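You operate a simulated robot arm through the tools that you are given. There is no shell and no other tool. Be economical: measure what you need, move in short steps, check, and stop when the job is done.

You are at the controls of a simulated robot arm. One attempt, no reset.

JOB
Put the white fitting on top of the fan nozzle. Open the low pull-out tray, fetch the green funnel from the inside of the low pull-out tray and set it on top of the brown glove box on the top of the stock counter, then shut the tray. Put the white bung cap on the middle shelf of the pump bay. Take the white level stick and put it on the yellow board. Turn the bar dial to 50. Put the green pack on the shelf under the red groove. Turn the rig air dial to 4. Press the blue bleed button on the hose rack three times. Put two of the black nozzles from the shelf under the blue groove on the shelf under the spray bench. Fetch the short thin red pipe and set it on the shelf under the red groove. Any order will do. Set down upright: white fitting, short thin red pipe.

It is judged by the outcome, as a careful person would: the job done as asked, and still so three seconds after it is handed in. It fails if anything else is knocked over, pushed out of place, dropped, spilled or broken. A push-on lid holds only when it is set on centred and level and pressed home; a screw cap is set on level and turned clockwise until tight.

ROBOT AND FRAMES
A 6-joint arm with a two-finger parallel gripper on a trunk, on a base that drives. Base frame: it is fixed to the floor where the robot stands at the start and does not move with it; the origin is under the middle of the robot, x ahead of it, y to its left, z up. Readings come in mm, degrees, newtons and seconds.
With the tool pointing down near the work surface it reaches from about 120 to 660 mm from the robot's upright axis, wherever it stands. Its first joint turns from -115.0 to 115.0 degrees. Places, roughly: bar dial [600, 4100, 1100]; black nozzle [-1750, 2750, 500]; blue bleed button on the hose rack [-1500, 2700, 800]; fan nozzle [-1500, -250, 1000]; glove box [-1500, 0, 1000]; green funnel (6x6x7 cm) [700, 400, 200]; green pack [-1750, 4000, 250]; low pull-out tray [700, 500, 100]; middle shelf of the pump bay (22x43 cm) [-1720, 4740, 1240]; rig air dial [-1700, 3800, 1800]; shelf under the red groove [-1700, 1500, 500]; shelf under the spray bench [400, 1700, 600]; short thin red pipe [-1750, 2000, 1000]; white bung cap (6x6x6 cm) [700, 1400, 900]; white fitting (5x4x5 cm) [700, -100, 900]; white level stick (3x3x36 cm) [600, 2600, 1000]; yellow board (15x20x2 cm) [-1700, -1700, 900]. Payload 4.2 kg.
The TCP is the grasp point between the finger pads, 23 mm short of the fingertips. In the tool frame z runs along the fingers and y along their closing line. The gripper opens to 94 mm. The fingers are 38 mm wide and 10 mm thick; the gripper's body (54 by 96 mm) begins 39 mm behind the TCP.
Orientation is that of the tool frame in the base frame, as a unit quaternion [w, x, y, z]. With the fingers straight down and closing along the base's y, the tool's x points along the base's -x, its y along +y and its z along -z.

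CONTROLS
- The arm moves only by the tool play_rows. Its argument "series" is a list of rows, each a list of 2 entries, a list of its own where there are three numbers: the shift along the base's x, y, z in units of 40 mm (1.0 is 40 mm), then the turn, a rotation vector about the base's x, y, z in units of 5 degrees (1.0 is 5 degrees). In form: [[[tx, ty, tz], [wx, wy, wz]], ...]. A call has 1 to 20 rows; each row shifts and turns the commanded pose from where the row before left it. "fingers" is the gripper command, from -1 (shut) to 1 (fully open), values between in proportion, set as the call begins (left out, the last holds). A call with a number of a shift or a turn outside -1 to 1 is refused whole. A row lasts 0.2 s, in which the tool goes at most 50 mm and 8.6 degrees; a call with a longer step from one row to the next is refused whole, and so is a gripper value outside its range. Where a pose cannot be reached the arm comes as near as it can. A force on the tool above 40 N (or 10 N above the force at the start of the call, whichever is more), or a blocked arm, ends the call early, and 0.2 s more pass. Each finger travels about 108 mm/s and halts on what it meets, pressing with about 21 N; the grip force reading is that of the motor and also rises with nothing between the fingers. The clock runs only during rows and for 0.2 s after the last one: add rows that do not move to give the fingers time. It gives the time, the measured TCP pose, the force on the tool (base axes), the opening and the grip force at its end, in the units of the frame above (readings bear some noise), with the torque about the TCP (base axes, N m) and any sound that the robot's microphone picked up.
- Cameras (640 x 400 px; columns grow to the right, rows downward): "scene" is now at [247.3, 201, 1113.9]; the picture's right is [0.11, -0.99, 0.00], its down [-0.32, -0.04, -0.95] and it looks along [0.94, 0.10, -0.32] (base axes); focal length 214 px, centre (320, 200). "wrist" rides on the gripper at [86, 16, -74] in the tool frame; the picture's right is [-0.18, 0.98, 0.00], its down [-0.58, -0.11, -0.81] and it looks along [-0.79, -0.15, 0.59] (tool axes); focal length 243 px, centre (320, 200). There is no depth. A picture from a camera that has moved, and an enlarged one, comes with that camera's place and axes in the base frame and with its lens. The place of the scene camera against the robot may be out by one fixed shift of up to 25 mm in any direction.
- snapshot(camera): a new picture of that camera. The clock stands still meanwhile.
- slide_trunk(by): slides the trunk up (or, below 0, down) by that many mm; the arm and the scene camera ride with it, the base frame stays. It gives what a move gives, with no picture.
- steer(legs): drives the robot by 1 to 6 legs, each [ahead, turn to the left] in mm and degrees, along the robot's own axes; the way and the turn of a leg run together, so that a leg with both is an arc; at most 1500 mm and 180 degrees a leg. The arm and the cameras ride along, it lands a little off, and it stops where it bumps. It gives what a move gives.
- turn_head(pan, tilt): turns the head with the scene camera to pan (to the left, within 80 degrees either way) and tilt (down, from -29 to 69), counted from straight ahead of the robot. It gives what a move gives.
- enlarge(camera, box): a new picture of the part [left, top, right, bottom] of that camera's present view, enlarged. The clock stands still meanwhile.
- hand_in(): hands the job in; it is judged then, once.

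Work in short steps. Places have to be worked out from the pictures, the camera data and where the tool is seen: move nearer, look again, correct. Check each grasp and each placing, and mend what went wrong. You have 535 turns and 318 pictures in all, those below and enlarged ones among them. Open the gripper and draw the arm clear of the work before you hand the job in, unless the task says otherwise; then end with one line.

The tools are called after "Emit:" as a command line: name --argument value ..., lists and objects as JSON in quotes. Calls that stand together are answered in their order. play_rows: Moves the arm, as the interface text tells. Its arguments: {"type":"object","properties":{"series":{"type":"array","items":{"type":"array"}},"fingers":{"type":"number"}},"required":["series"]} The other tools are called the same way: slide_trunk (by) slides the trunk up or down; steer (legs) drives the base; turn_head (pan, tilt) turns the head that bears the scene camera; snapshot (camera) takes a picture; enlarge (camera, box) takes an enlarged picture of a part of a camera's view; hand_in () hands the job in.

At the start:

```text
clock: 0.0
tool_pos: [377.8, 248.5, 1137.4]
ee_rot: [0.0, 0.0, 1.0, 0.0]
wrist_force: [-1.2, 0.1, -0.1]
ft_torque: [0.01, -0.02, -0.01]
gripper_width: 94.1
grasp_force: 0.1
trunk travel left (down, up): [-422.0, 568.0]
robot x, y, heading: [0.8, -0.9, 0.0]
head pan, tilt: [6.3, 18.7]
```

scene: 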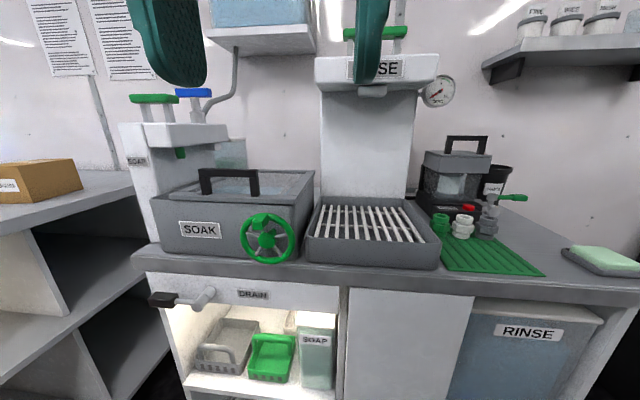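
wrist: 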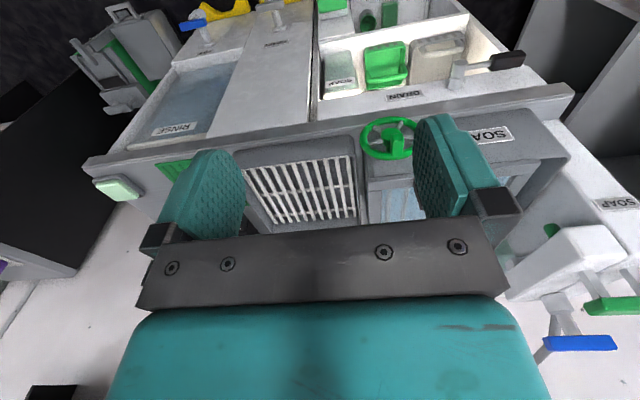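

I start by looking at the work area near: enlarge the white fitting region and look down with the head.

Emit:
enlarge --camera "scene" --box '[400, 120, 560, 280]'

Emit:
turn_head --pan 20 --tilt 55

Emit:
snapshot --camera "scene"

```text
2.50 times, centred on (480, 200) of scene
camera zoom: at [247.3, 201.0, 1113.9], right [0.11, -0.99, 0.0], down [-0.32, -0.04, -0.95], along [0.94, 0.1, -0.32], focal length 536 px, centre (-80, 200)
```

zoom: 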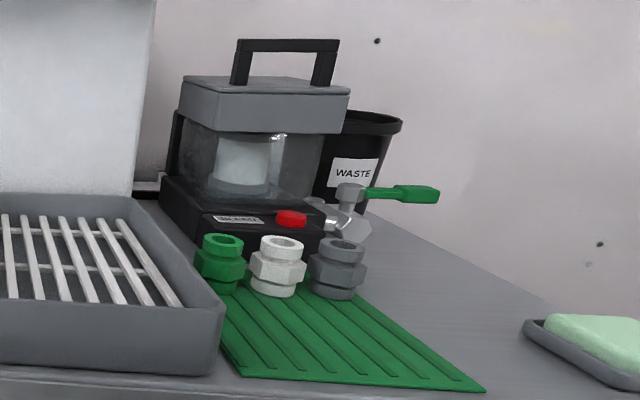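

```text
clock: 1.0
tool_pos: [379.4, 248.5, 1137.2]
ee_rot: [0.0, 0.0, 1.0, -0.001]
wrist_force: [-0.4, 0.5, 0.9]
ft_torque: [0.03, 0.02, -0.01]
gripper_width: 94.3
grasp_force: 0.0
trunk travel left (down, up): [-422.0, 568.0]
robot x, y, heading: [0.6, 1.9, -0.1]
head pan, tilt: [20.0, 55.0]
```

```text
314 pictures are left
camera scene: at [222.4, 215.5, 1059.8], right [0.34, -0.94, 0.0], down [-0.77, -0.28, -0.57], along [0.54, 0.2, -0.82], focal length 214 px, centre (320, 200)
```

scene: 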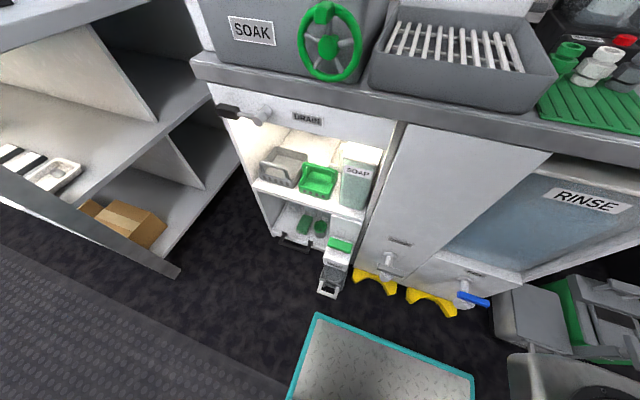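

The white fitting stands in the middle of three fittings. I zoom on the low tray.

Emit:
enlarge --camera "scene" --box '[240, 180, 400, 300]'

Emit:
turn_head --pan -10 --tilt 25

Emit:
enlarge --camera "scene" --box '[240, 100, 440, 300]'

```text
3.33 times, centred on (320, 240) of scene
camera zoom: at [222.4, 215.5, 1059.8], right [0.34, -0.94, 0.0], down [-0.77, -0.28, -0.57], along [0.54, 0.2, -0.82], focal length 715 px, centre (320, 67)
```

zoom: 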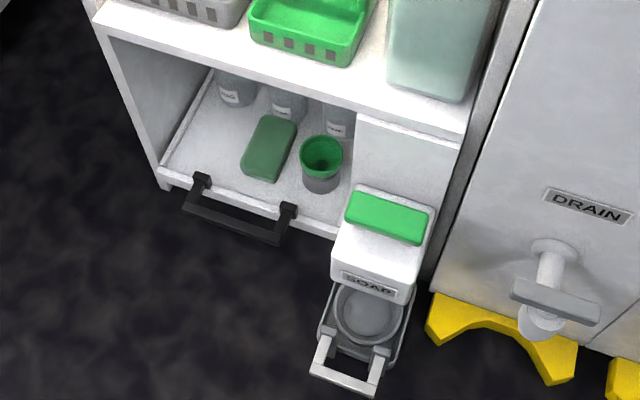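

```text
clock: 2.0
tool_pos: [378.6, 248.0, 1137.7]
ee_rot: [0.001, 0.0, 1.0, 0.0]
wrist_force: [-0.2, 0.1, -0.4]
ft_torque: [-0.01, 0.0, -0.02]
gripper_width: 94.0
grasp_force: 0.1
trunk travel left (down, up): [-422.0, 568.0]
robot x, y, heading: [1.5, 2.4, 0.0]
head pan, tilt: [-10.0, 25.0]
```

```text
2.00 times, centred on (340, 200) of scene
camera zoom: at [245.4, 174.9, 1103.6], right [-0.17, -0.98, 0.0], down [-0.42, 0.07, -0.91], along [0.89, -0.16, -0.42], focal length 429 px, centre (280, 200)
```

zoom: 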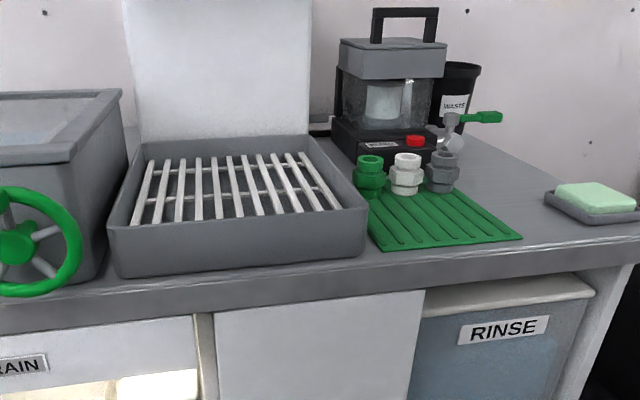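

I swing the arm to the right in front of the fitting, then drive ahead a bit.

Emit:
play_rows --series '[[[0, -1, 0], [0, 0, 0]], [[0, -1, 0], [0, 0, 0]], [[0, -1, 0], [0, 0, 0]], [[0, -1, 0], [0, 0, 0]], [[0, -1, 0], [0, 0, 0]], [[0, -1, 0], [0, 0, 0]], [[0, -1, 0], [0, 0, 0]], [[0, -1, 0], [0, 0, 0]]]' --fingers 0

Emit:
steer --legs '[[150, 0]]'

Emit:
snapshot --camera "wrist"

Emit:
snapshot --camera "scene"

```text
clock: 3.8
tool_pos: [417.4, -55.6, 1160.8]
ee_rot: [0.002, 0.0, 1.0, 0.0]
wrist_force: [-0.2, -0.4, 0.3]
ft_torque: [0.05, 0.02, -0.02]
gripper_width: 47.1
grasp_force: 0.2
out of reach, approached as far as the arm can: row 6, 7, 8
trunk travel left (down, up): [-422.0, 568.0]
robot x, y, heading: [-2.4, 4.0, 0.2]
head pan, tilt: [-10.0, 25.0]
```

```text
clock: 4.9
tool_pos: [490.2, -51.1, 1158.8]
ee_rot: [0.0, -0.009, 1.0, 0.0]
wrist_force: [-0.3, -0.2, -0.4]
ft_torque: [0.02, 0.01, -0.01]
gripper_width: 47.0
grasp_force: 0.0
trunk travel left (down, up): [-422.0, 568.0]
robot x, y, heading: [68.7, -5.8, 1.1]
head pan, tilt: [-10.0, 25.0]
stopped in leg 1: the robot was blocked; the commanded pose is now the measured one
```

```text
311 pictures are left
camera wrist: at [402.9, -37.9, 1233.0], right [0.17, 0.99, 0.0], down [0.58, -0.1, 0.81], along [0.79, -0.13, -0.59], focal length 243 px, centre (320, 200)
```

wrist: 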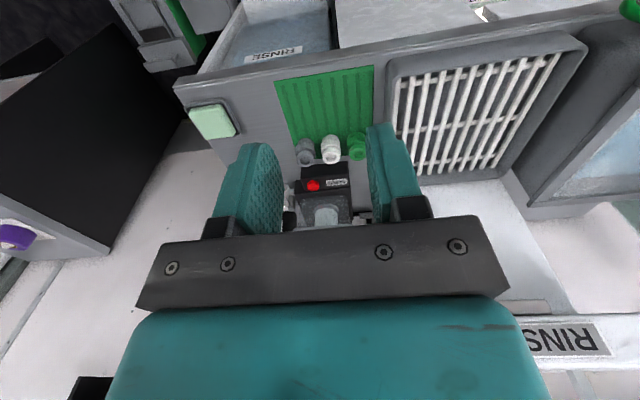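

```text
310 pictures are left
camera scene: at [310.3, 172.9, 1103.7], right [-0.15, -0.99, 0.0], down [-0.42, 0.06, -0.91], along [0.9, -0.14, -0.42], focal length 214 px, centre (320, 200)
```

scene: 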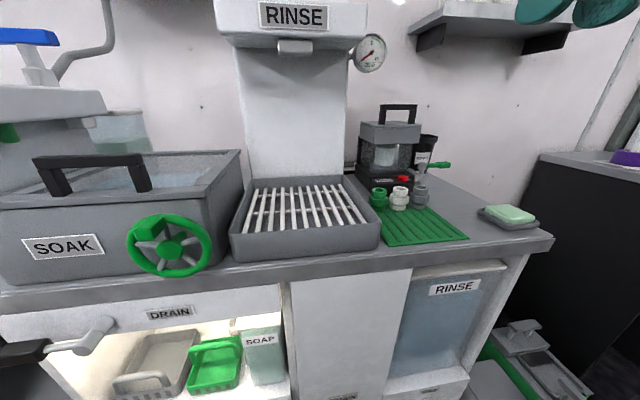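

The white fitting is near (690,-66). I move the tool closer and lower for a better look.

Emit:
play_rows --series '[[[0.8, -0.1, -0.8], [0, 0, 0]], [[0.8, -0.1, -0.8], [0, 0, 0]], [[0.8, -0.1, -0.8], [0, 0, 0]]]' --fingers 1

Emit:
snapshot --camera "wrist"

Emit:
snapshot --camera "scene"

```text
clock: 5.7
tool_pos: [584.1, -64.2, 1059.6]
ee_rot: [0.0, -0.009, 1.0, 0.0]
wrist_force: [-0.1, 0.3, 0.4]
ft_torque: [0.0, 0.0, 0.0]
gripper_width: 93.9
grasp_force: 0.0
trunk travel left (down, up): [-422.0, 568.0]
robot x, y, heading: [70.0, -6.9, 1.1]
head pan, tilt: [-10.0, 25.0]
```

```text
309 pictures are left
camera wrist: at [497.7, -51.3, 1134.8], right [0.17, 0.99, 0.0], down [0.58, -0.1, 0.81], along [0.79, -0.13, -0.59], focal length 243 px, centre (320, 200)
```

wrist: 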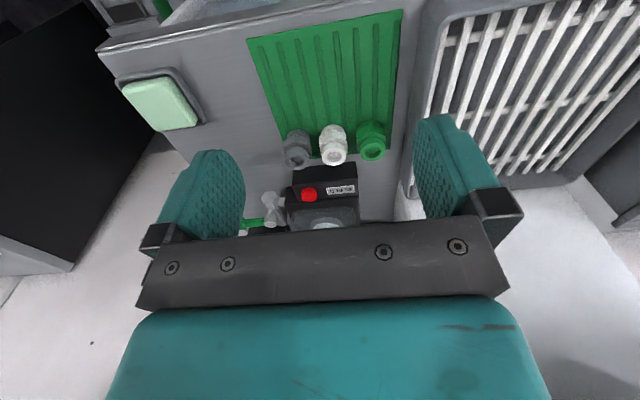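

```text
308 pictures are left
camera scene: at [310.2, 173.0, 1103.8], right [-0.15, -0.99, 0.0], down [-0.42, 0.06, -0.91], along [0.9, -0.14, -0.42], focal length 214 px, centre (320, 200)
```

scene: 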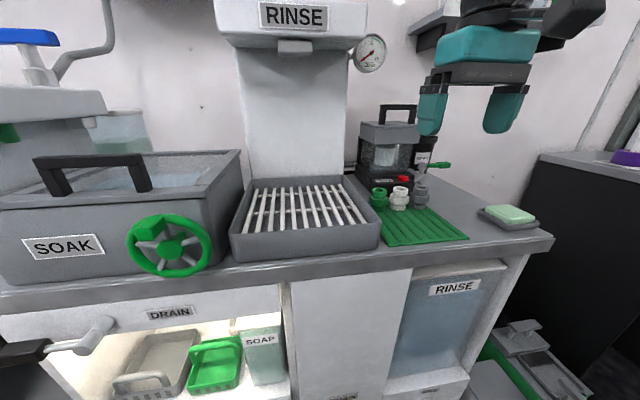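

The fitting centre is near (705,-67,888). I rotate the gripper 90° so fingers close along x, since the neighbours sit close on both sides in y.

Emit:
play_rows --series '[[[0.15, 0, -0.07], [0, 0, 1]], [[0.15, 0, -0.07], [0, 0, 1]], [[0.15, 0, -0.07], [0, 0, 1]], [[0.15, 0, -0.07], [0, 0, 1]], [[0.15, 0, -0.07], [0, 0, 1]], [[0.15, 0, -0.07], [0, 0, 1]], [[0.15, 0, -0.07], [0, 0, 1]], [[0.15, 0, -0.07], [0, 0, 1]], [[0.15, 0, -0.07], [0, 0, 1]], [[0.15, 0, -0.07], [0, 0, 1]], [[0.15, 0, -0.07], [0, 0, 1]], [[0.15, 0, -0.07], [0, 0, 1]], [[0.15, 0, -0.07], [0, 0, 1]], [[0.15, 0, -0.07], [0, 0, 1]], [[0.15, 0, -0.07], [0, 0, 1]], [[0.15, 0, -0.07], [0, 0, 1]], [[0.15, 0, -0.07], [0, 0, 1]], [[0.15, 0, -0.07], [0, 0, 1]]]'

Emit:
snapshot --camera "wrist"

Emit:
snapshot --camera "scene"

```text
clock: 9.5
tool_pos: [692.8, -62.8, 1012.8]
ee_rot: [0.001, 0.715, -0.699, 0.001]
wrist_force: [0.7, 0.1, 0.2]
ft_torque: [0.01, 0.03, 0.02]
gripper_width: 94.0
grasp_force: 0.0
trunk travel left (down, up): [-422.0, 568.0]
robot x, y, heading: [69.3, -11.5, 1.2]
head pan, tilt: [-10.0, 25.0]
```

```text
307 pictures are left
camera wrist: at [679.2, -152.1, 1086.2], right [-0.99, 0.16, 0.0], down [0.1, 0.58, 0.81], along [0.13, 0.79, -0.59], focal length 243 px, centre (320, 200)
```

wrist: 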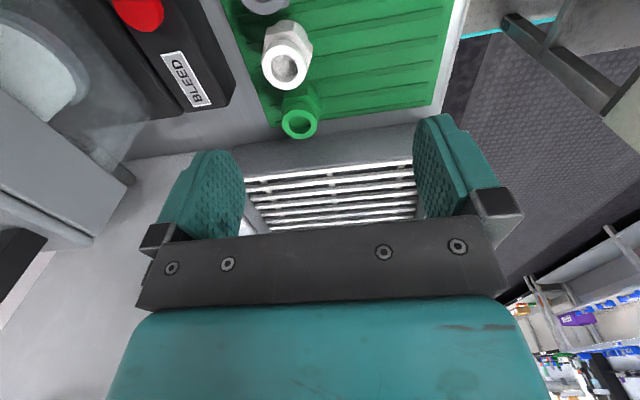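

```text
306 pictures are left
camera scene: at [310.5, 172.9, 1103.8], right [-0.15, -0.99, 0.0], down [-0.42, 0.06, -0.91], along [0.9, -0.14, -0.42], focal length 214 px, centre (320, 200)
```

scene: 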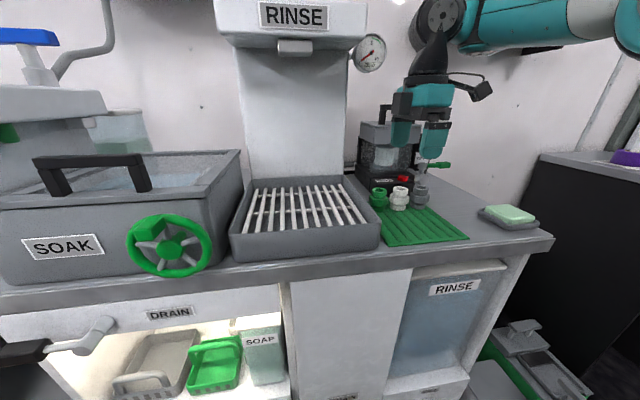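

Fitting estimated at (717,-73). I shift over it, narrow the opening and descend partway.

Emit:
play_rows --series '[[[0.6, -0.25, -0.6], [0, 0, 0]], [[0, 0, -0.7], [0, 0, -0.26]], [[0, 0, 0], [0, 0, 0]]]' --fingers 0.6

Emit:
snapshot --camera "wrist"

Emit:
enlarge --camera "scene" --box '[340, 100, 500, 260]'

```text
clock: 10.3
tool_pos: [734.2, -73.0, 984.3]
ee_rot: [-0.001, -0.705, 0.709, 0.001]
wrist_force: [0.0, 0.3, 0.8]
ft_torque: [0.01, -0.02, 0.03]
gripper_width: 75.0
grasp_force: 0.0
out of reach, approached as far as the arm can: row 1, 2
trunk travel left (down, up): [-422.0, 568.0]
robot x, y, heading: [71.7, -5.1, 1.3]
head pan, tilt: [-10.0, 25.0]
```

```text
305 pictures are left
camera wrist: at [718.0, -159.6, 1059.1], right [-0.98, 0.19, 0.0], down [0.11, 0.58, 0.81], along [0.15, 0.79, -0.59], focal length 243 px, centre (320, 200)
```

wrist: 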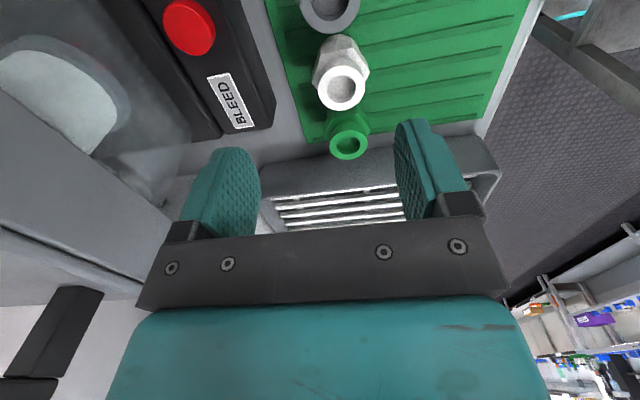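

```text
2.50 times, centred on (420, 180) of scene
camera zoom: at [310.5, 172.9, 1103.7], right [-0.15, -0.99, 0.0], down [-0.42, 0.06, -0.91], along [0.9, -0.14, -0.42], focal length 536 px, centre (70, 250)
```

zoom: 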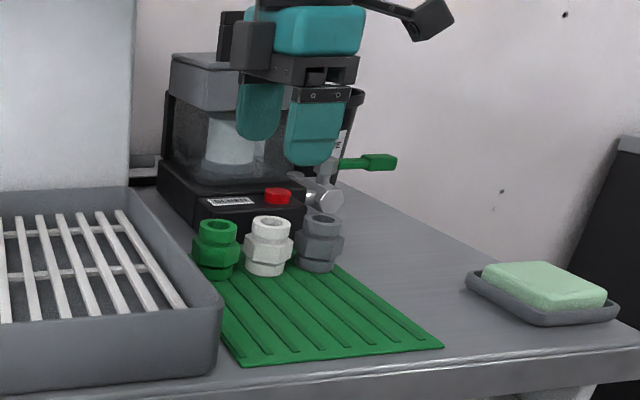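

The arm limits here by height, so I use the trunk for descending: fix x by -14 mm, then slide trunk down 50.

Emit:
play_rows --series '[[[-0.35, 0, 0], [0, 0, 0]], [[0, 0, 0], [0, 0, 0]]]'

Emit:
slide_trunk --by -40

Emit:
snapshot --camera "wrist"

```text
clock: 10.9
tool_pos: [723.3, -71.6, 993.3]
ee_rot: [-0.001, -0.705, 0.709, 0.0]
wrist_force: [0.7, 0.8, 0.4]
ft_torque: [0.03, -0.01, 0.04]
gripper_width: 75.4
grasp_force: 0.1
out of reach, approached as far as the arm can: row 1
trunk travel left (down, up): [-422.0, 568.0]
robot x, y, heading: [64.8, -8.1, 1.2]
head pan, tilt: [-10.0, 25.0]
```

```text
clock: 11.7
tool_pos: [722.4, -73.1, 952.2]
ee_rot: [-0.001, -0.705, 0.709, 0.0]
wrist_force: [-0.6, -0.3, -0.7]
ft_torque: [-0.01, 0.0, -0.02]
gripper_width: 75.1
grasp_force: 0.0
trunk travel left (down, up): [-382.0, 608.0]
robot x, y, heading: [73.2, -9.9, 1.4]
head pan, tilt: [-10.0, 25.0]
```

```text
303 pictures are left
camera wrist: at [706.9, -159.4, 1026.1], right [-0.98, 0.19, 0.0], down [0.11, 0.58, 0.81], along [0.15, 0.79, -0.59], focal length 243 px, centre (320, 200)
```

wrist: 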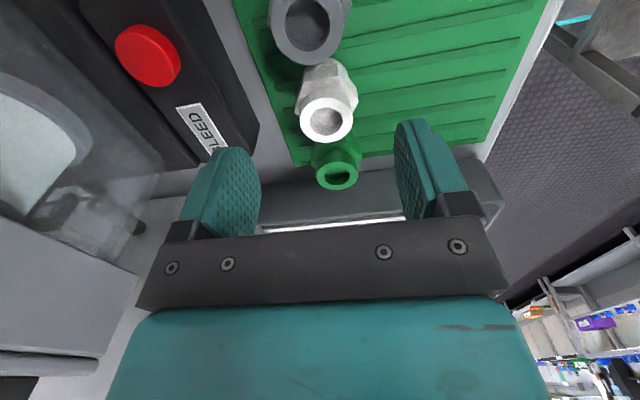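

Triangulated: fitting at (720,-73), top z≈903. The TCP is aligned; I lower the trunk 66 mm and look.

Emit:
slide_trunk --by -66

Emit:
snapshot --camera "wrist"

Emit:
snapshot --camera "scene"

```text
clock: 12.8
tool_pos: [722.4, -70.6, 885.3]
ee_rot: [-0.001, -0.705, 0.709, 0.0]
wrist_force: [-0.5, 0.2, -0.1]
ft_torque: [-0.03, 0.0, -0.01]
gripper_width: 75.5
grasp_force: 0.1
trunk travel left (down, up): [-316.0, 674.0]
robot x, y, heading: [71.6, -9.0, 1.2]
head pan, tilt: [-10.0, 25.0]
```

```text
302 pictures are left
camera wrist: at [706.9, -159.4, 960.1], right [-0.98, 0.19, 0.0], down [0.11, 0.58, 0.81], along [0.15, 0.79, -0.59], focal length 243 px, centre (320, 200)
```

wrist: 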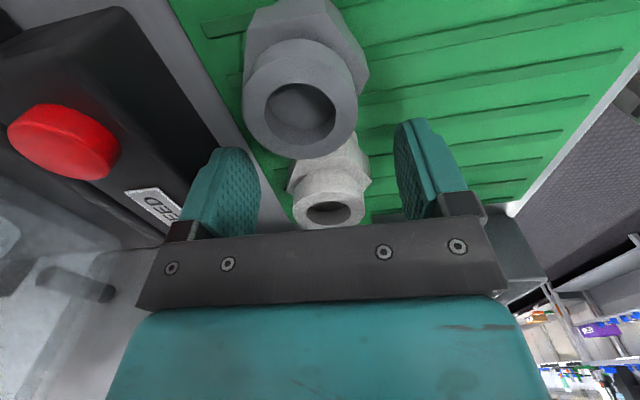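

```text
301 pictures are left
camera scene: at [310.5, 172.9, 997.7], right [-0.15, -0.99, 0.0], down [-0.42, 0.06, -0.91], along [0.9, -0.14, -0.42], focal length 214 px, centre (320, 200)
```

scene: 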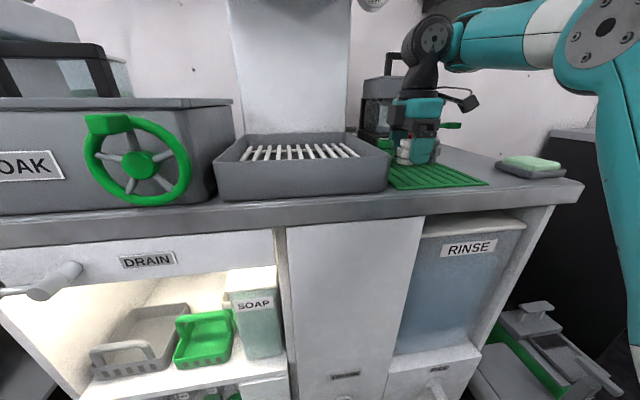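

Aligned as predicted. Close the fingers on the fitting.

Emit:
play_rows --series '[[[0, 0, 0], [0, 0, 0]], [[0, 0, 0], [0, 0, 0]], [[0, 0, 0], [0, 0, 0]]]' --fingers -1

Emit:
slide_trunk --by 90

Emit:
snapshot --camera "wrist"

Emit:
snapshot --camera "scene"

```text
clock: 13.6
tool_pos: [723.1, -71.9, 886.6]
ee_rot: [-0.001, -0.705, 0.709, 0.0]
wrist_force: [1.5, 1.6, 2.5]
ft_torque: [0.01, -0.05, 0.03]
gripper_width: 35.7
grasp_force: 21.0
trunk travel left (down, up): [-316.0, 674.0]
robot x, y, heading: [71.8, -8.4, 1.4]
head pan, tilt: [-10.0, 25.0]
```

```text
clock: 14.8
tool_pos: [722.9, -72.0, 976.6]
ee_rot: [-0.002, -0.706, 0.709, 0.0]
wrist_force: [0.0, 0.8, -0.8]
ft_torque: [0.01, 0.04, -0.01]
gripper_width: 35.8
grasp_force: 21.0
trunk travel left (down, up): [-406.0, 584.0]
robot x, y, heading: [70.4, -5.8, 1.2]
head pan, tilt: [-10.0, 25.0]
```

```text
300 pictures are left
camera wrist: at [706.9, -159.4, 1050.1], right [-0.98, 0.19, 0.0], down [0.11, 0.58, 0.81], along [0.15, 0.79, -0.59], focal length 243 px, centre (320, 200)
```

wrist: 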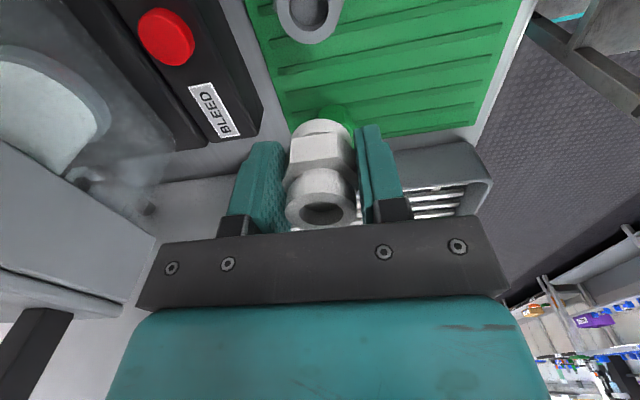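

```text
299 pictures are left
camera scene: at [310.5, 172.9, 1087.7], right [-0.15, -0.99, 0.0], down [-0.42, 0.06, -0.91], along [0.9, -0.14, -0.42], focal length 214 px, centre (320, 200)
```

scene: 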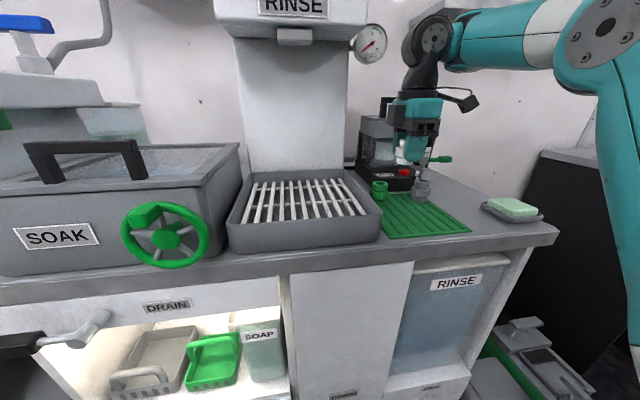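

Fitting held. I raise the trunk, retract the arm, back off and look toward the stock counter.

Emit:
slide_trunk --by 100

Emit:
play_rows --series '[[[-1, 0, 0.4], [0, 0, 0]], [[-1, 0, 0.4], [0, 0, 0]], [[-1, 0, 0.2], [0, 0, 0]], [[-1, 0, 0], [0, 0, 0]], [[-1, 0, 0], [0, 0, 0]], [[-1, 0, 0], [0, 0, 0]]]'

Emit:
steer --legs '[[-350, 0], [0, 180]]'

Emit:
turn_head --pan 0 --tilt 15

Emit:
snapshot --camera "scene"

```text
clock: 16.1
tool_pos: [723.1, -73.4, 1075.5]
ee_rot: [-0.001, -0.705, 0.709, 0.0]
wrist_force: [0.1, -0.2, 0.2]
ft_torque: [-0.02, -0.01, 0.0]
gripper_width: 35.7
grasp_force: 20.8
trunk travel left (down, up): [-506.0, 484.0]
robot x, y, heading: [70.2, -6.0, 1.3]
head pan, tilt: [-10.0, 25.0]
```

```text
clock: 17.5
tool_pos: [485.4, -70.9, 1114.7]
ee_rot: [-0.002, -0.706, 0.709, 0.0]
wrist_force: [0.0, 0.0, -0.7]
ft_torque: [-0.02, 0.0, -0.03]
gripper_width: 35.7
grasp_force: 20.8
out of reach, approached as far as the arm can: row 4, 6
trunk travel left (down, up): [-506.0, 484.0]
robot x, y, heading: [71.1, -6.5, 1.3]
head pan, tilt: [-10.0, 25.0]
```

```text
clock: 27.3
tool_pos: [-700.2, 21.9, 1114.9]
ee_rot: [0.0, 0.685, 0.729, 0.002]
wrist_force: [-0.2, 0.5, -0.5]
ft_torque: [-0.01, 0.0, -0.02]
gripper_width: 35.6
grasp_force: 20.4
trunk travel left (down, up): [-506.0, 484.0]
robot x, y, heading: [-282.9, -8.3, -174.7]
head pan, tilt: [-10.0, 25.0]
```

```text
clock: 28.0
tool_pos: [-701.5, 23.7, 1114.7]
ee_rot: [0.0, 0.685, 0.729, 0.002]
wrist_force: [-0.2, 0.0, -0.3]
ft_torque: [0.03, 0.01, 0.01]
gripper_width: 35.4
grasp_force: 21.5
trunk travel left (down, up): [-506.0, 484.0]
robot x, y, heading: [-281.1, -11.9, -174.7]
head pan, tilt: [0.0, 15.0]
```

```text
298 pictures are left
camera scene: at [-506.3, -233.2, 1203.9], right [-0.09, 1.0, 0.0], down [0.26, 0.02, -0.97], along [-0.96, -0.08, -0.26], focal length 214 px, centre (320, 200)
```

scene: 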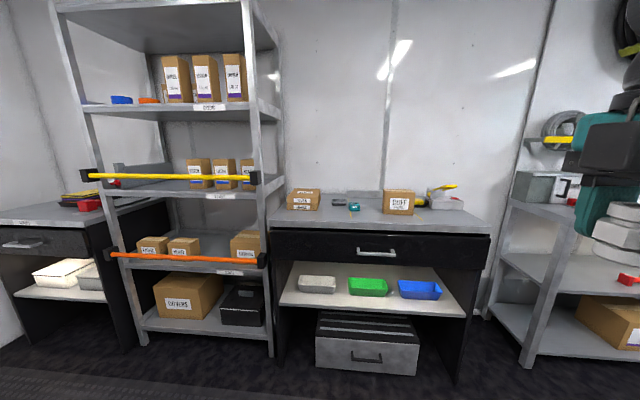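

Emit:
enlarge --camera "scene" --box '[260, 160, 500, 310]'

Emit:
enlarge --camera "scene" --box '[0, 100, 280, 320]'

```text
2.67 times, centred on (380, 235) of scene
camera zoom: at [-506.3, -233.2, 1203.9], right [-0.09, 1.0, 0.0], down [0.26, 0.02, -0.97], along [-0.96, -0.08, -0.26], focal length 572 px, centre (160, 107)
```

zoom: 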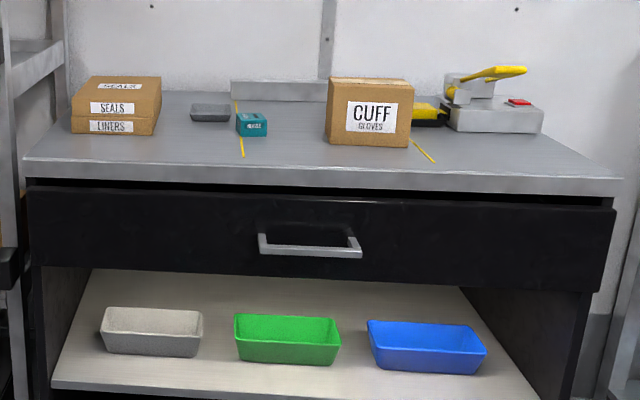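

```text
1.82 times, centred on (140, 210) of scene
camera zoom: at [-506.3, -233.2, 1203.9], right [-0.09, 1.0, 0.0], down [0.26, 0.02, -0.97], along [-0.96, -0.08, -0.26], focal length 390 px, centre (647, 182)
```

zoom: 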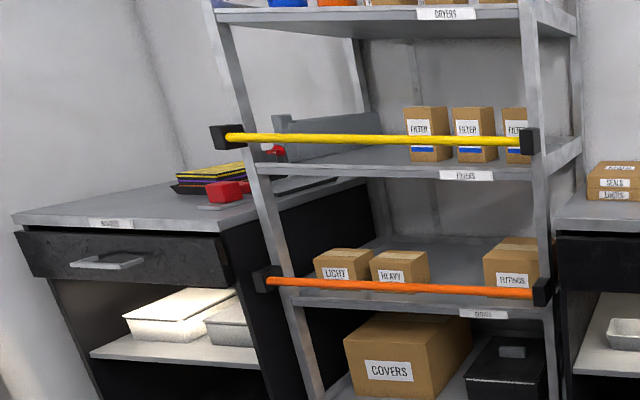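

Emit:
enlarge --camera "scene" --box '[320, 180, 400, 230]'

Emit:
steer --legs '[[300, -5]]'

Emit:
snapshot --camera "scene"

Emit:
enlarge --camera "scene" --box '[220, 140, 380, 240]'

```text
8.00 times, centred on (360, 205) of scene
camera zoom: at [-506.3, -233.2, 1203.9], right [-0.09, 1.0, 0.0], down [0.26, 0.02, -0.97], along [-0.96, -0.08, -0.26], focal length 1716 px, centre (0, 160)
```

zoom: 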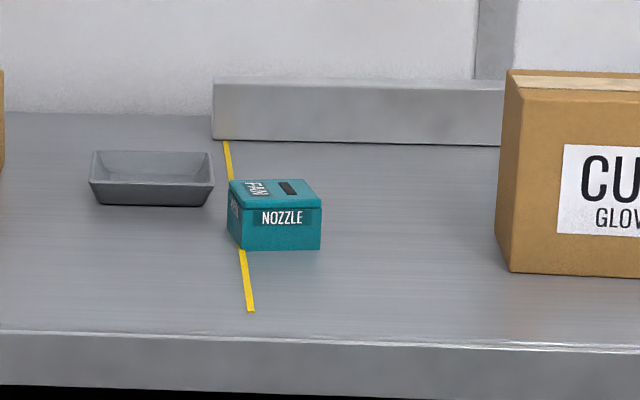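

```text
clock: 30.1
tool_pos: [-1002.0, 42.2, 1114.7]
ee_rot: [0.0, 0.713, 0.702, 0.001]
wrist_force: [0.1, -0.4, -0.8]
ft_torque: [0.01, 0.01, 0.0]
gripper_width: 35.6
grasp_force: 20.9
trunk travel left (down, up): [-506.0, 484.0]
robot x, y, heading: [-594.6, -28.0, -179.5]
head pan, tilt: [0.0, 15.0]
```

```text
294 pictures are left
camera scene: at [-828.4, -229.8, 1204.0], right [-0.01, 1.0, 0.0], down [0.26, 0.0, -0.97], along [-0.97, -0.01, -0.26], focal length 214 px, centre (320, 200)
```

scene: 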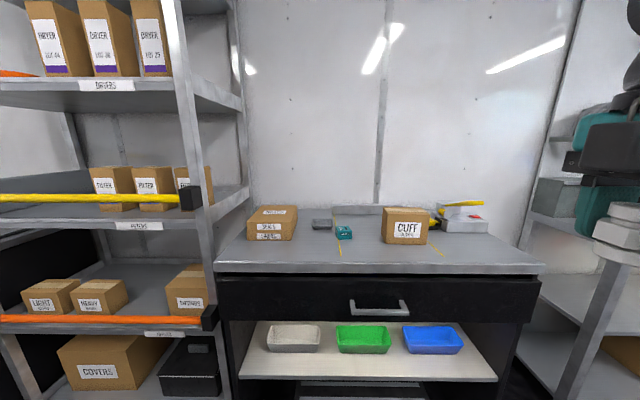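

```text
4.00 times, centred on (300, 190) of scene
camera zoom: at [-828.4, -229.8, 1204.0], right [-0.01, 1.0, 0.0], down [0.26, 0.0, -0.97], along [-0.97, -0.01, -0.26], focal length 858 px, centre (400, 240)
```

zoom: 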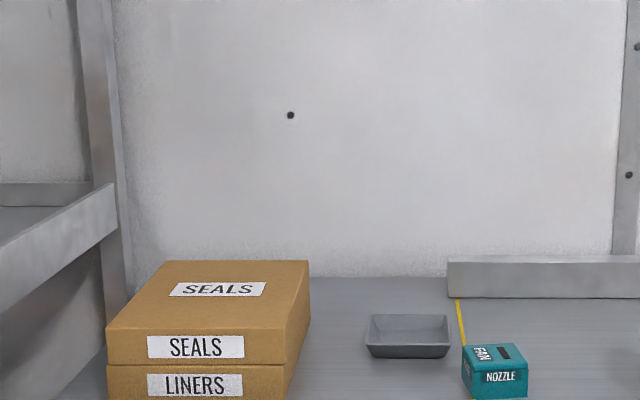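

The teal FAN NOZZLE box is at about (-1530,-150), with top ≈ 900. I drive nearer, aligned with it.

Emit:
steer --legs '[[0, 28], [240, 0], [0, -28], [60, 0]]'

Emit:
turn_head --pan 0 --tilt 30

Emit:
snapshot --camera "scene"

Emit:
snapshot --camera "wrist"

```text
clock: 35.2
tool_pos: [-1268.3, -73.9, 1114.6]
ee_rot: [0.0, 0.71, 0.704, 0.001]
wrist_force: [-0.4, 0.6, -0.9]
ft_torque: [0.01, 0.02, -0.01]
gripper_width: 35.5
grasp_force: 21.0
trunk travel left (down, up): [-506.0, 484.0]
robot x, y, heading: [-850.4, -140.8, -178.9]
head pan, tilt: [0.0, 15.0]
```

```text
clock: 36.0
tool_pos: [-1268.0, -73.9, 1115.1]
ee_rot: [0.001, 0.71, 0.704, 0.001]
wrist_force: [0.2, -0.3, 0.0]
ft_torque: [0.0, -0.01, 0.03]
gripper_width: 35.6
grasp_force: 21.0
trunk travel left (down, up): [-506.0, 484.0]
robot x, y, heading: [-854.9, -138.4, -179.2]
head pan, tilt: [0.0, 30.0]
```

```text
292 pictures are left
camera scene: at [-1089.0, -343.4, 1179.8], right [-0.02, 1.0, 0.0], down [0.5, 0.01, -0.87], along [-0.87, -0.02, -0.5], focal length 214 px, centre (320, 200)
```

scene: 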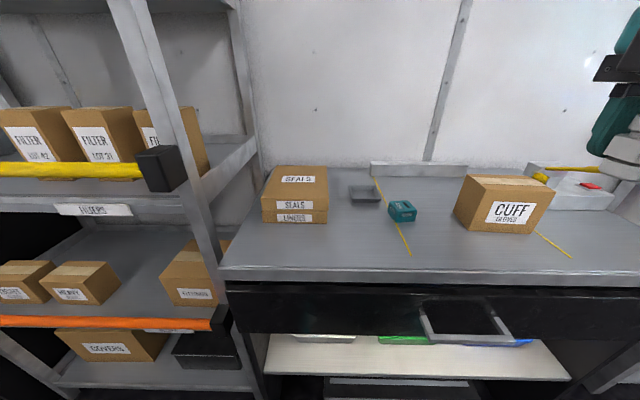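

```text
291 pictures are left
camera wrist: at [-1251.3, 10.6, 1189.0], right [0.98, -0.19, 0.0], down [-0.11, -0.58, 0.81], along [-0.15, -0.79, -0.59], focal length 243 px, centre (320, 200)
```

wrist: 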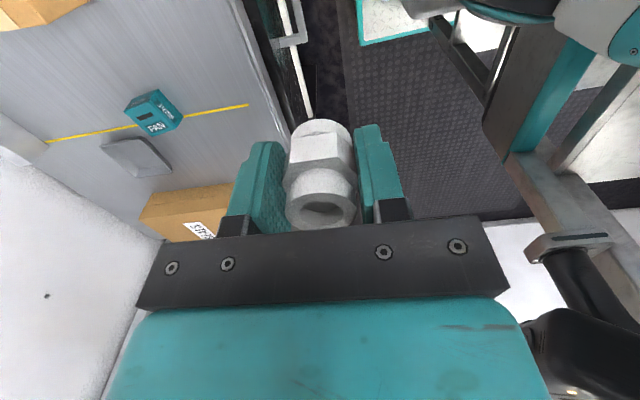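

Not blocked yet; wrist view puts the teal box near (-1511,-137). Drive ahead 80 more, then extend the arm over it.

Emit:
steer --legs '[[80, 0]]'

Emit:
play_rows --series '[[[-0.8, -0.4, 0], [0, 0, 0]], [[-0.8, -0.4, 0], [0, 0, 0]], [[-0.8, -0.4, 0], [0, 0, 0]], [[-0.8, -0.4, 0], [0, 0, 0]]]'

Emit:
snapshot --camera "wrist"

Emit:
snapshot --camera "scene"

```text
clock: 37.0
tool_pos: [-1350.9, -76.6, 1114.6]
ee_rot: [0.0, 0.71, 0.704, 0.001]
wrist_force: [-0.8, -0.1, -0.9]
ft_torque: [0.0, -0.02, 0.03]
gripper_width: 35.5
grasp_force: 20.8
trunk travel left (down, up): [-506.0, 484.0]
robot x, y, heading: [-934.4, -140.0, -178.7]
head pan, tilt: [0.0, 30.0]
```

```text
clock: 38.0
tool_pos: [-1478.1, -140.3, 1114.2]
ee_rot: [0.0, 0.71, 0.704, 0.001]
wrist_force: [-0.1, 0.0, 0.4]
ft_torque: [-0.03, 0.02, 0.0]
gripper_width: 35.6
grasp_force: 21.2
trunk travel left (down, up): [-506.0, 484.0]
robot x, y, heading: [-934.8, -143.2, -179.1]
head pan, tilt: [0.0, 30.0]
```

```text
290 pictures are left
camera wrist: at [-1461.3, -54.9, 1188.8], right [0.98, -0.19, 0.0], down [-0.11, -0.58, 0.81], along [-0.15, -0.79, -0.59], focal length 243 px, centre (320, 200)
```

wrist: 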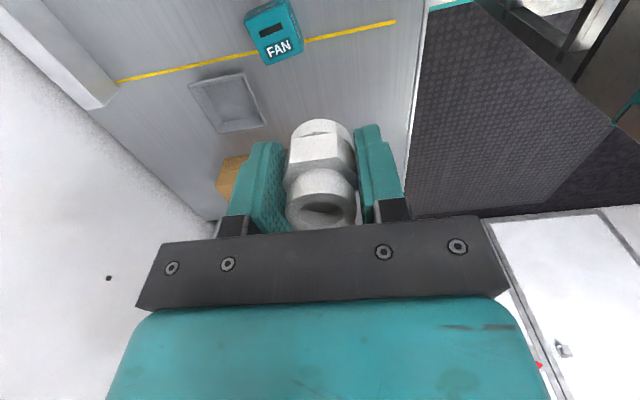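

```text
289 pictures are left
camera scene: at [-1170.6, -345.1, 1179.8], right [-0.02, 1.0, 0.0], down [0.5, 0.01, -0.87], along [-0.87, -0.02, -0.5], focal length 214 px, centre (320, 200)
```

scene: 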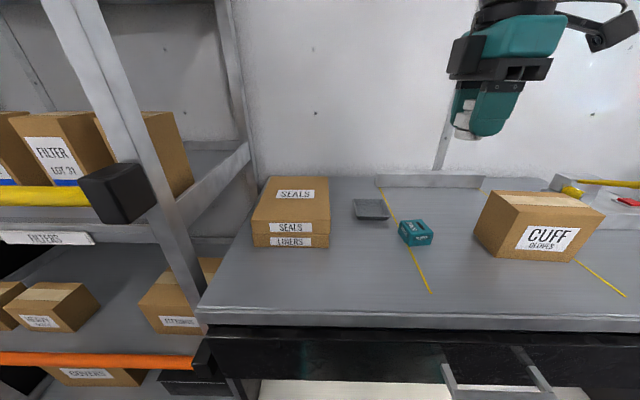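

Box is at top of the wrist view; I move +y 50 and enlarge to locate its top precisely.

Emit:
play_rows --series '[[[-0.4, 0.6, 0], [0, 0, 0]], [[-0.4, 0.6, 0], [0, 0, 0]]]'

Emit:
enlarge --camera "wrist" --box '[200, 0, 400, 125]'

Emit:
enlarge --camera "scene" --box '[360, 160, 480, 280]'

```text
clock: 38.6
tool_pos: [-1511.1, -92.0, 1113.7]
ee_rot: [0.0, 0.709, 0.706, 0.001]
wrist_force: [0.6, 0.8, 0.5]
ft_torque: [0.01, 0.02, 0.01]
gripper_width: 35.7
grasp_force: 21.0
trunk travel left (down, up): [-506.0, 484.0]
robot x, y, heading: [-931.5, -143.6, -179.1]
head pan, tilt: [0.0, 30.0]
```

```text
3.20 times, centred on (300, 62) of wrist
camera zoom: at [-1495.1, -8.0, 1187.9], right [0.98, -0.19, 0.0], down [-0.11, -0.58, 0.81], along [-0.15, -0.79, -0.59], focal length 776 px, centre (384, 640)
```

zoom: 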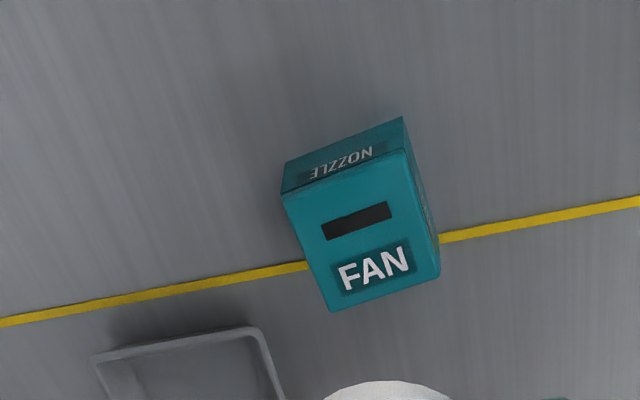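

```text
3.33 times, centred on (420, 220) of scene
camera zoom: at [-1170.7, -345.3, 1179.8], right [-0.02, 1.0, 0.0], down [0.5, 0.01, -0.87], along [-0.87, -0.02, -0.5], focal length 715 px, centre (-13, 133)
```

zoom: 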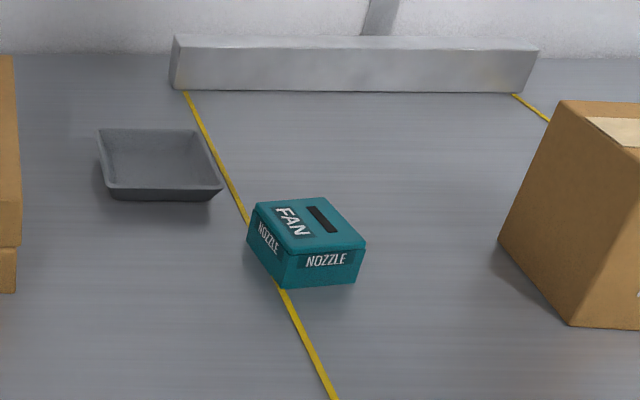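

Box top centre is at (-1528,-145), top z≈898. I move over it and descend to just above.

Emit:
play_rows --series '[[[-0.21, -0.67, 0], [0, 0, 0]], [[-0.21, -0.67, 0], [0, 0, 0]], [[0, 0, -0.8], [0, 0, 0]], [[0, 0, -0.8], [0, 0, 0]], [[0, 0, -0.8], [0, 0, 0]], [[0, 0, -0.8], [0, 0, 0]], [[0, 0, -0.8], [0, 0, 0]], [[0, 0, 0], [0, 0, 0]]]'

Emit:
snapshot --camera "wrist"

Emit:
enlarge --camera "scene" --box '[340, 80, 540, 280]'

```text
clock: 40.4
tool_pos: [-1526.6, -146.5, 955.7]
ee_rot: [0.0, 0.709, 0.705, 0.001]
wrist_force: [0.8, -0.3, 0.0]
ft_torque: [-0.01, 0.01, 0.02]
gripper_width: 35.4
grasp_force: 20.9
trunk travel left (down, up): [-506.0, 484.0]
robot x, y, heading: [-933.8, -143.6, -178.8]
head pan, tilt: [0.0, 30.0]
```

```text
286 pictures are left
camera wrist: at [-1510.2, -62.2, 1030.2], right [0.98, -0.19, 0.0], down [-0.11, -0.58, 0.81], along [-0.15, -0.79, -0.59], focal length 243 px, centre (320, 200)
```

wrist: 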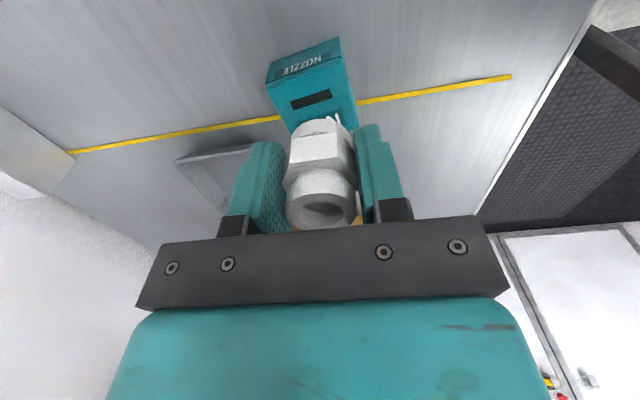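

```text
2.00 times, centred on (440, 180) of scene
camera zoom: at [-1170.9, -345.2, 1179.8], right [-0.02, 1.0, 0.0], down [0.5, 0.01, -0.87], along [-0.87, -0.02, -0.5], focal length 429 px, centre (80, 240)
```

zoom: 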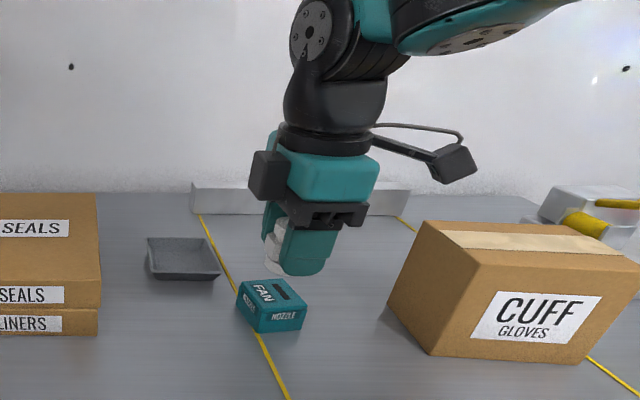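

Slot confirms the box position. Lower in small steps until contact.

Emit:
play_rows --series '[[[0, 0, -0.4], [0, 0, 0]], [[0, 0, -0.08], [0, 0, 0]], [[0, 0, 0], [0, 0, 0]]]'

Emit:
enlarge --camera "scene" --box '[400, 160, 500, 260]'

```text
clock: 41.2
tool_pos: [-1526.6, -145.9, 936.0]
ee_rot: [0.0, 0.709, 0.705, 0.001]
wrist_force: [0.0, 0.4, -0.9]
ft_torque: [0.02, 0.01, -0.03]
gripper_width: 35.4
grasp_force: 21.3
trunk travel left (down, up): [-506.0, 484.0]
robot x, y, heading: [-936.0, -139.5, -178.9]
head pan, tilt: [0.0, 30.0]
```

```text
4.00 times, centred on (450, 210) of scene
camera zoom: at [-1170.9, -345.2, 1179.8], right [-0.02, 1.0, 0.0], down [0.5, 0.01, -0.87], along [-0.87, -0.02, -0.5], focal length 858 px, centre (-200, 160)
```

zoom: 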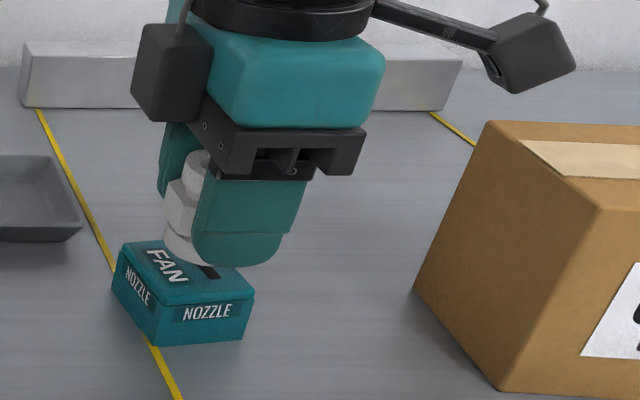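

Emit:
play_rows --series '[[[0, 0, -0.06], [0, 0, 0]], [[0, 0, -0.05], [0, 0, 0]], [[0, 0, 0], [0, 0, 0]]]'

Emit:
play_rows --series '[[[0, 0, -0.05], [0, 0, 0]], [[0, 0, 0], [0, 0, 0]]]'

Emit:
enlarge --camera "scene" --box '[400, 160, 500, 260]'

```text
clock: 42.0
tool_pos: [-1526.7, -145.5, 931.2]
ee_rot: [0.0, 0.71, 0.704, 0.002]
wrist_force: [-0.2, -0.2, 0.2]
ft_torque: [-0.01, 0.03, 0.03]
gripper_width: 35.6
grasp_force: 20.5
trunk travel left (down, up): [-506.0, 484.0]
robot x, y, heading: [-935.2, -141.2, -178.8]
head pan, tilt: [0.0, 30.0]
```

```text
clock: 42.6
tool_pos: [-1527.5, -144.6, 929.9]
ee_rot: [0.0, 0.71, 0.705, 0.002]
wrist_force: [0.4, -0.3, 0.7]
ft_torque: [-0.02, 0.01, 0.02]
gripper_width: 35.3
grasp_force: 20.9
trunk travel left (down, up): [-506.0, 484.0]
robot x, y, heading: [-940.4, -142.2, -178.7]
head pan, tilt: [0.0, 30.0]
```

```text
4.00 times, centred on (450, 210) of scene
camera zoom: at [-1170.9, -345.2, 1179.8], right [-0.02, 1.0, 0.0], down [0.5, 0.01, -0.87], along [-0.87, -0.02, -0.5], focal length 858 px, centre (-200, 160)
```

zoom: 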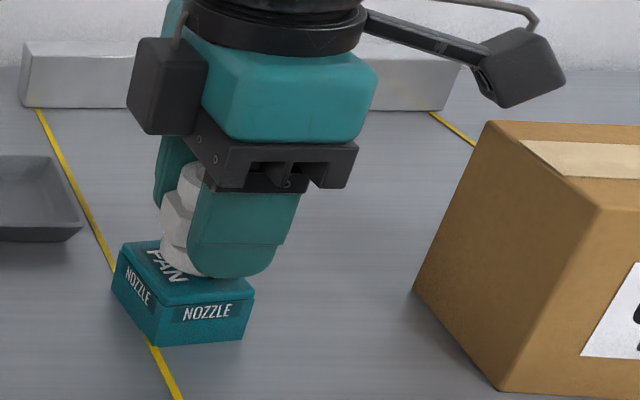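

Emit:
play_rows --series '[[[0, 0, -0.05], [0, 0, 0]], [[0, 0, 0], [0, 0, 0]]]'

Emit:
play_rows --series '[[[0, 0, -0.05], [0, 0, 0]], [[0, 0, 0], [0, 0, 0]]]'

Emit:
play_rows --series '[[[0, 0, -0.05], [0, 0, 0]], [[0, 0, 0], [0, 0, 0]]]'

Emit:
snapshot --camera "wrist"

```text
clock: 43.2
tool_pos: [-1528.3, -145.9, 926.6]
ee_rot: [0.0, 0.709, 0.705, 0.001]
wrist_force: [0.1, 0.4, -0.4]
ft_torque: [-0.02, -0.02, 0.02]
gripper_width: 35.9
grasp_force: 21.1
trunk travel left (down, up): [-506.0, 484.0]
robot x, y, heading: [-932.7, -142.0, -179.0]
head pan, tilt: [0.0, 30.0]
```

```text
clock: 43.8
tool_pos: [-1526.1, -146.2, 924.9]
ee_rot: [0.0, 0.709, 0.705, 0.001]
wrist_force: [0.8, -0.4, -0.6]
ft_torque: [0.01, 0.01, 0.01]
gripper_width: 35.6
grasp_force: 21.2
trunk travel left (down, up): [-506.0, 484.0]
robot x, y, heading: [-935.5, -140.5, -178.9]
head pan, tilt: [0.0, 30.0]
```

```text
clock: 44.4
tool_pos: [-1526.4, -145.2, 924.0]
ee_rot: [0.0, 0.71, 0.704, 0.001]
wrist_force: [-0.5, -0.9, 4.7]
ft_torque: [-0.07, -0.01, -0.03]
gripper_width: 35.8
grasp_force: 20.2
trunk travel left (down, up): [-506.0, 484.0]
robot x, y, heading: [-933.7, -139.5, -178.9]
head pan, tilt: [0.0, 30.0]
```

```text
282 pictures are left
camera wrist: at [-1509.8, -60.6, 997.9], right [0.98, -0.19, 0.0], down [-0.11, -0.58, 0.81], along [-0.15, -0.79, -0.59], focal length 243 px, centre (320, 200)
```

wrist: 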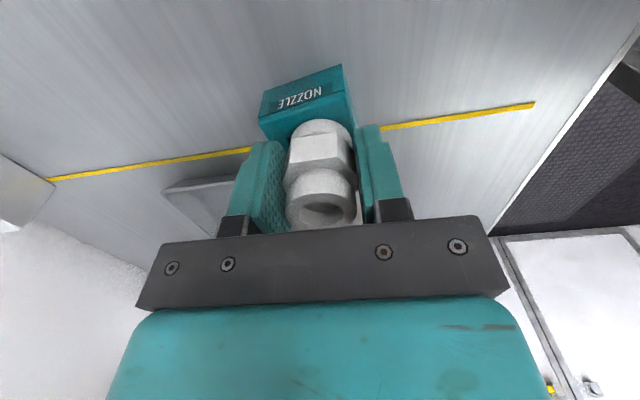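

Contact: +4.7 N. Open to release gently, then raise straight up.

Emit:
play_rows --series '[[[0, 0, 0], [0, 0, 0]], [[0, 0, 0], [0, 0, 0]]]' --fingers 0.2

Emit:
play_rows --series '[[[0, 0, 0.4], [0, 0, 0]], [[0, 0, 0.8], [0, 0, 0]], [[0, 0, 0.8], [0, 0, 0]], [[0, 0, 0.8], [0, 0, 0]], [[0, 0, 0.8], [0, 0, 0]]]'

Emit:
enlarge --camera "scene" --box '[360, 140, 500, 260]'

Emit:
snapshot --camera "wrist"

```text
clock: 45.0
tool_pos: [-1527.5, -144.5, 923.5]
ee_rot: [0.0, 0.71, 0.705, 0.001]
wrist_force: [0.7, 0.0, 0.1]
ft_torque: [-0.02, 0.0, 0.0]
gripper_width: 56.3
grasp_force: 0.0
trunk travel left (down, up): [-506.0, 484.0]
robot x, y, heading: [-935.0, -139.8, -178.7]
head pan, tilt: [0.0, 30.0]
```

```text
clock: 46.2
tool_pos: [-1525.0, -144.3, 1068.1]
ee_rot: [-0.001, 0.71, 0.705, 0.001]
wrist_force: [0.5, -0.2, -0.9]
ft_torque: [-0.02, -0.05, 0.03]
gripper_width: 56.5
grasp_force: 0.0
trunk travel left (down, up): [-506.0, 484.0]
robot x, y, heading: [-935.1, -143.2, -179.0]
head pan, tilt: [0.0, 30.0]
```

```text
3.33 times, centred on (430, 200) of scene
camera zoom: at [-1170.9, -345.2, 1179.7], right [-0.02, 1.0, 0.0], down [0.5, 0.01, -0.87], along [-0.87, -0.02, -0.5], focal length 715 px, centre (-47, 200)
```

zoom: 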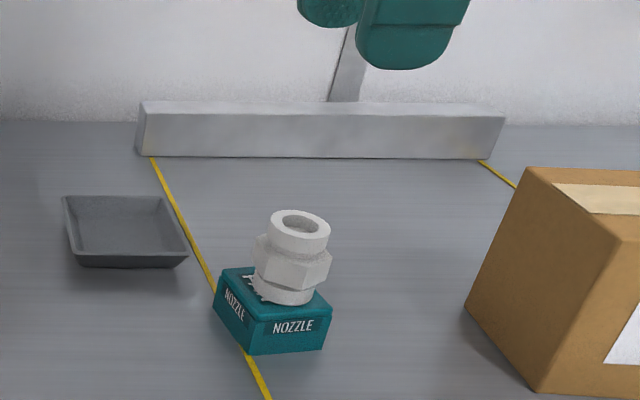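

```text
280 pictures are left
camera wrist: at [-1510.2, -59.8, 1142.7], right [0.98, -0.19, 0.0], down [-0.12, -0.58, 0.8], along [-0.15, -0.79, -0.59], focal length 243 px, centre (320, 200)
```

wrist: 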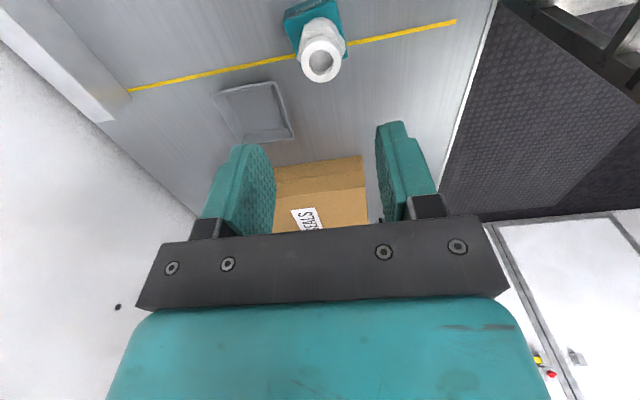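

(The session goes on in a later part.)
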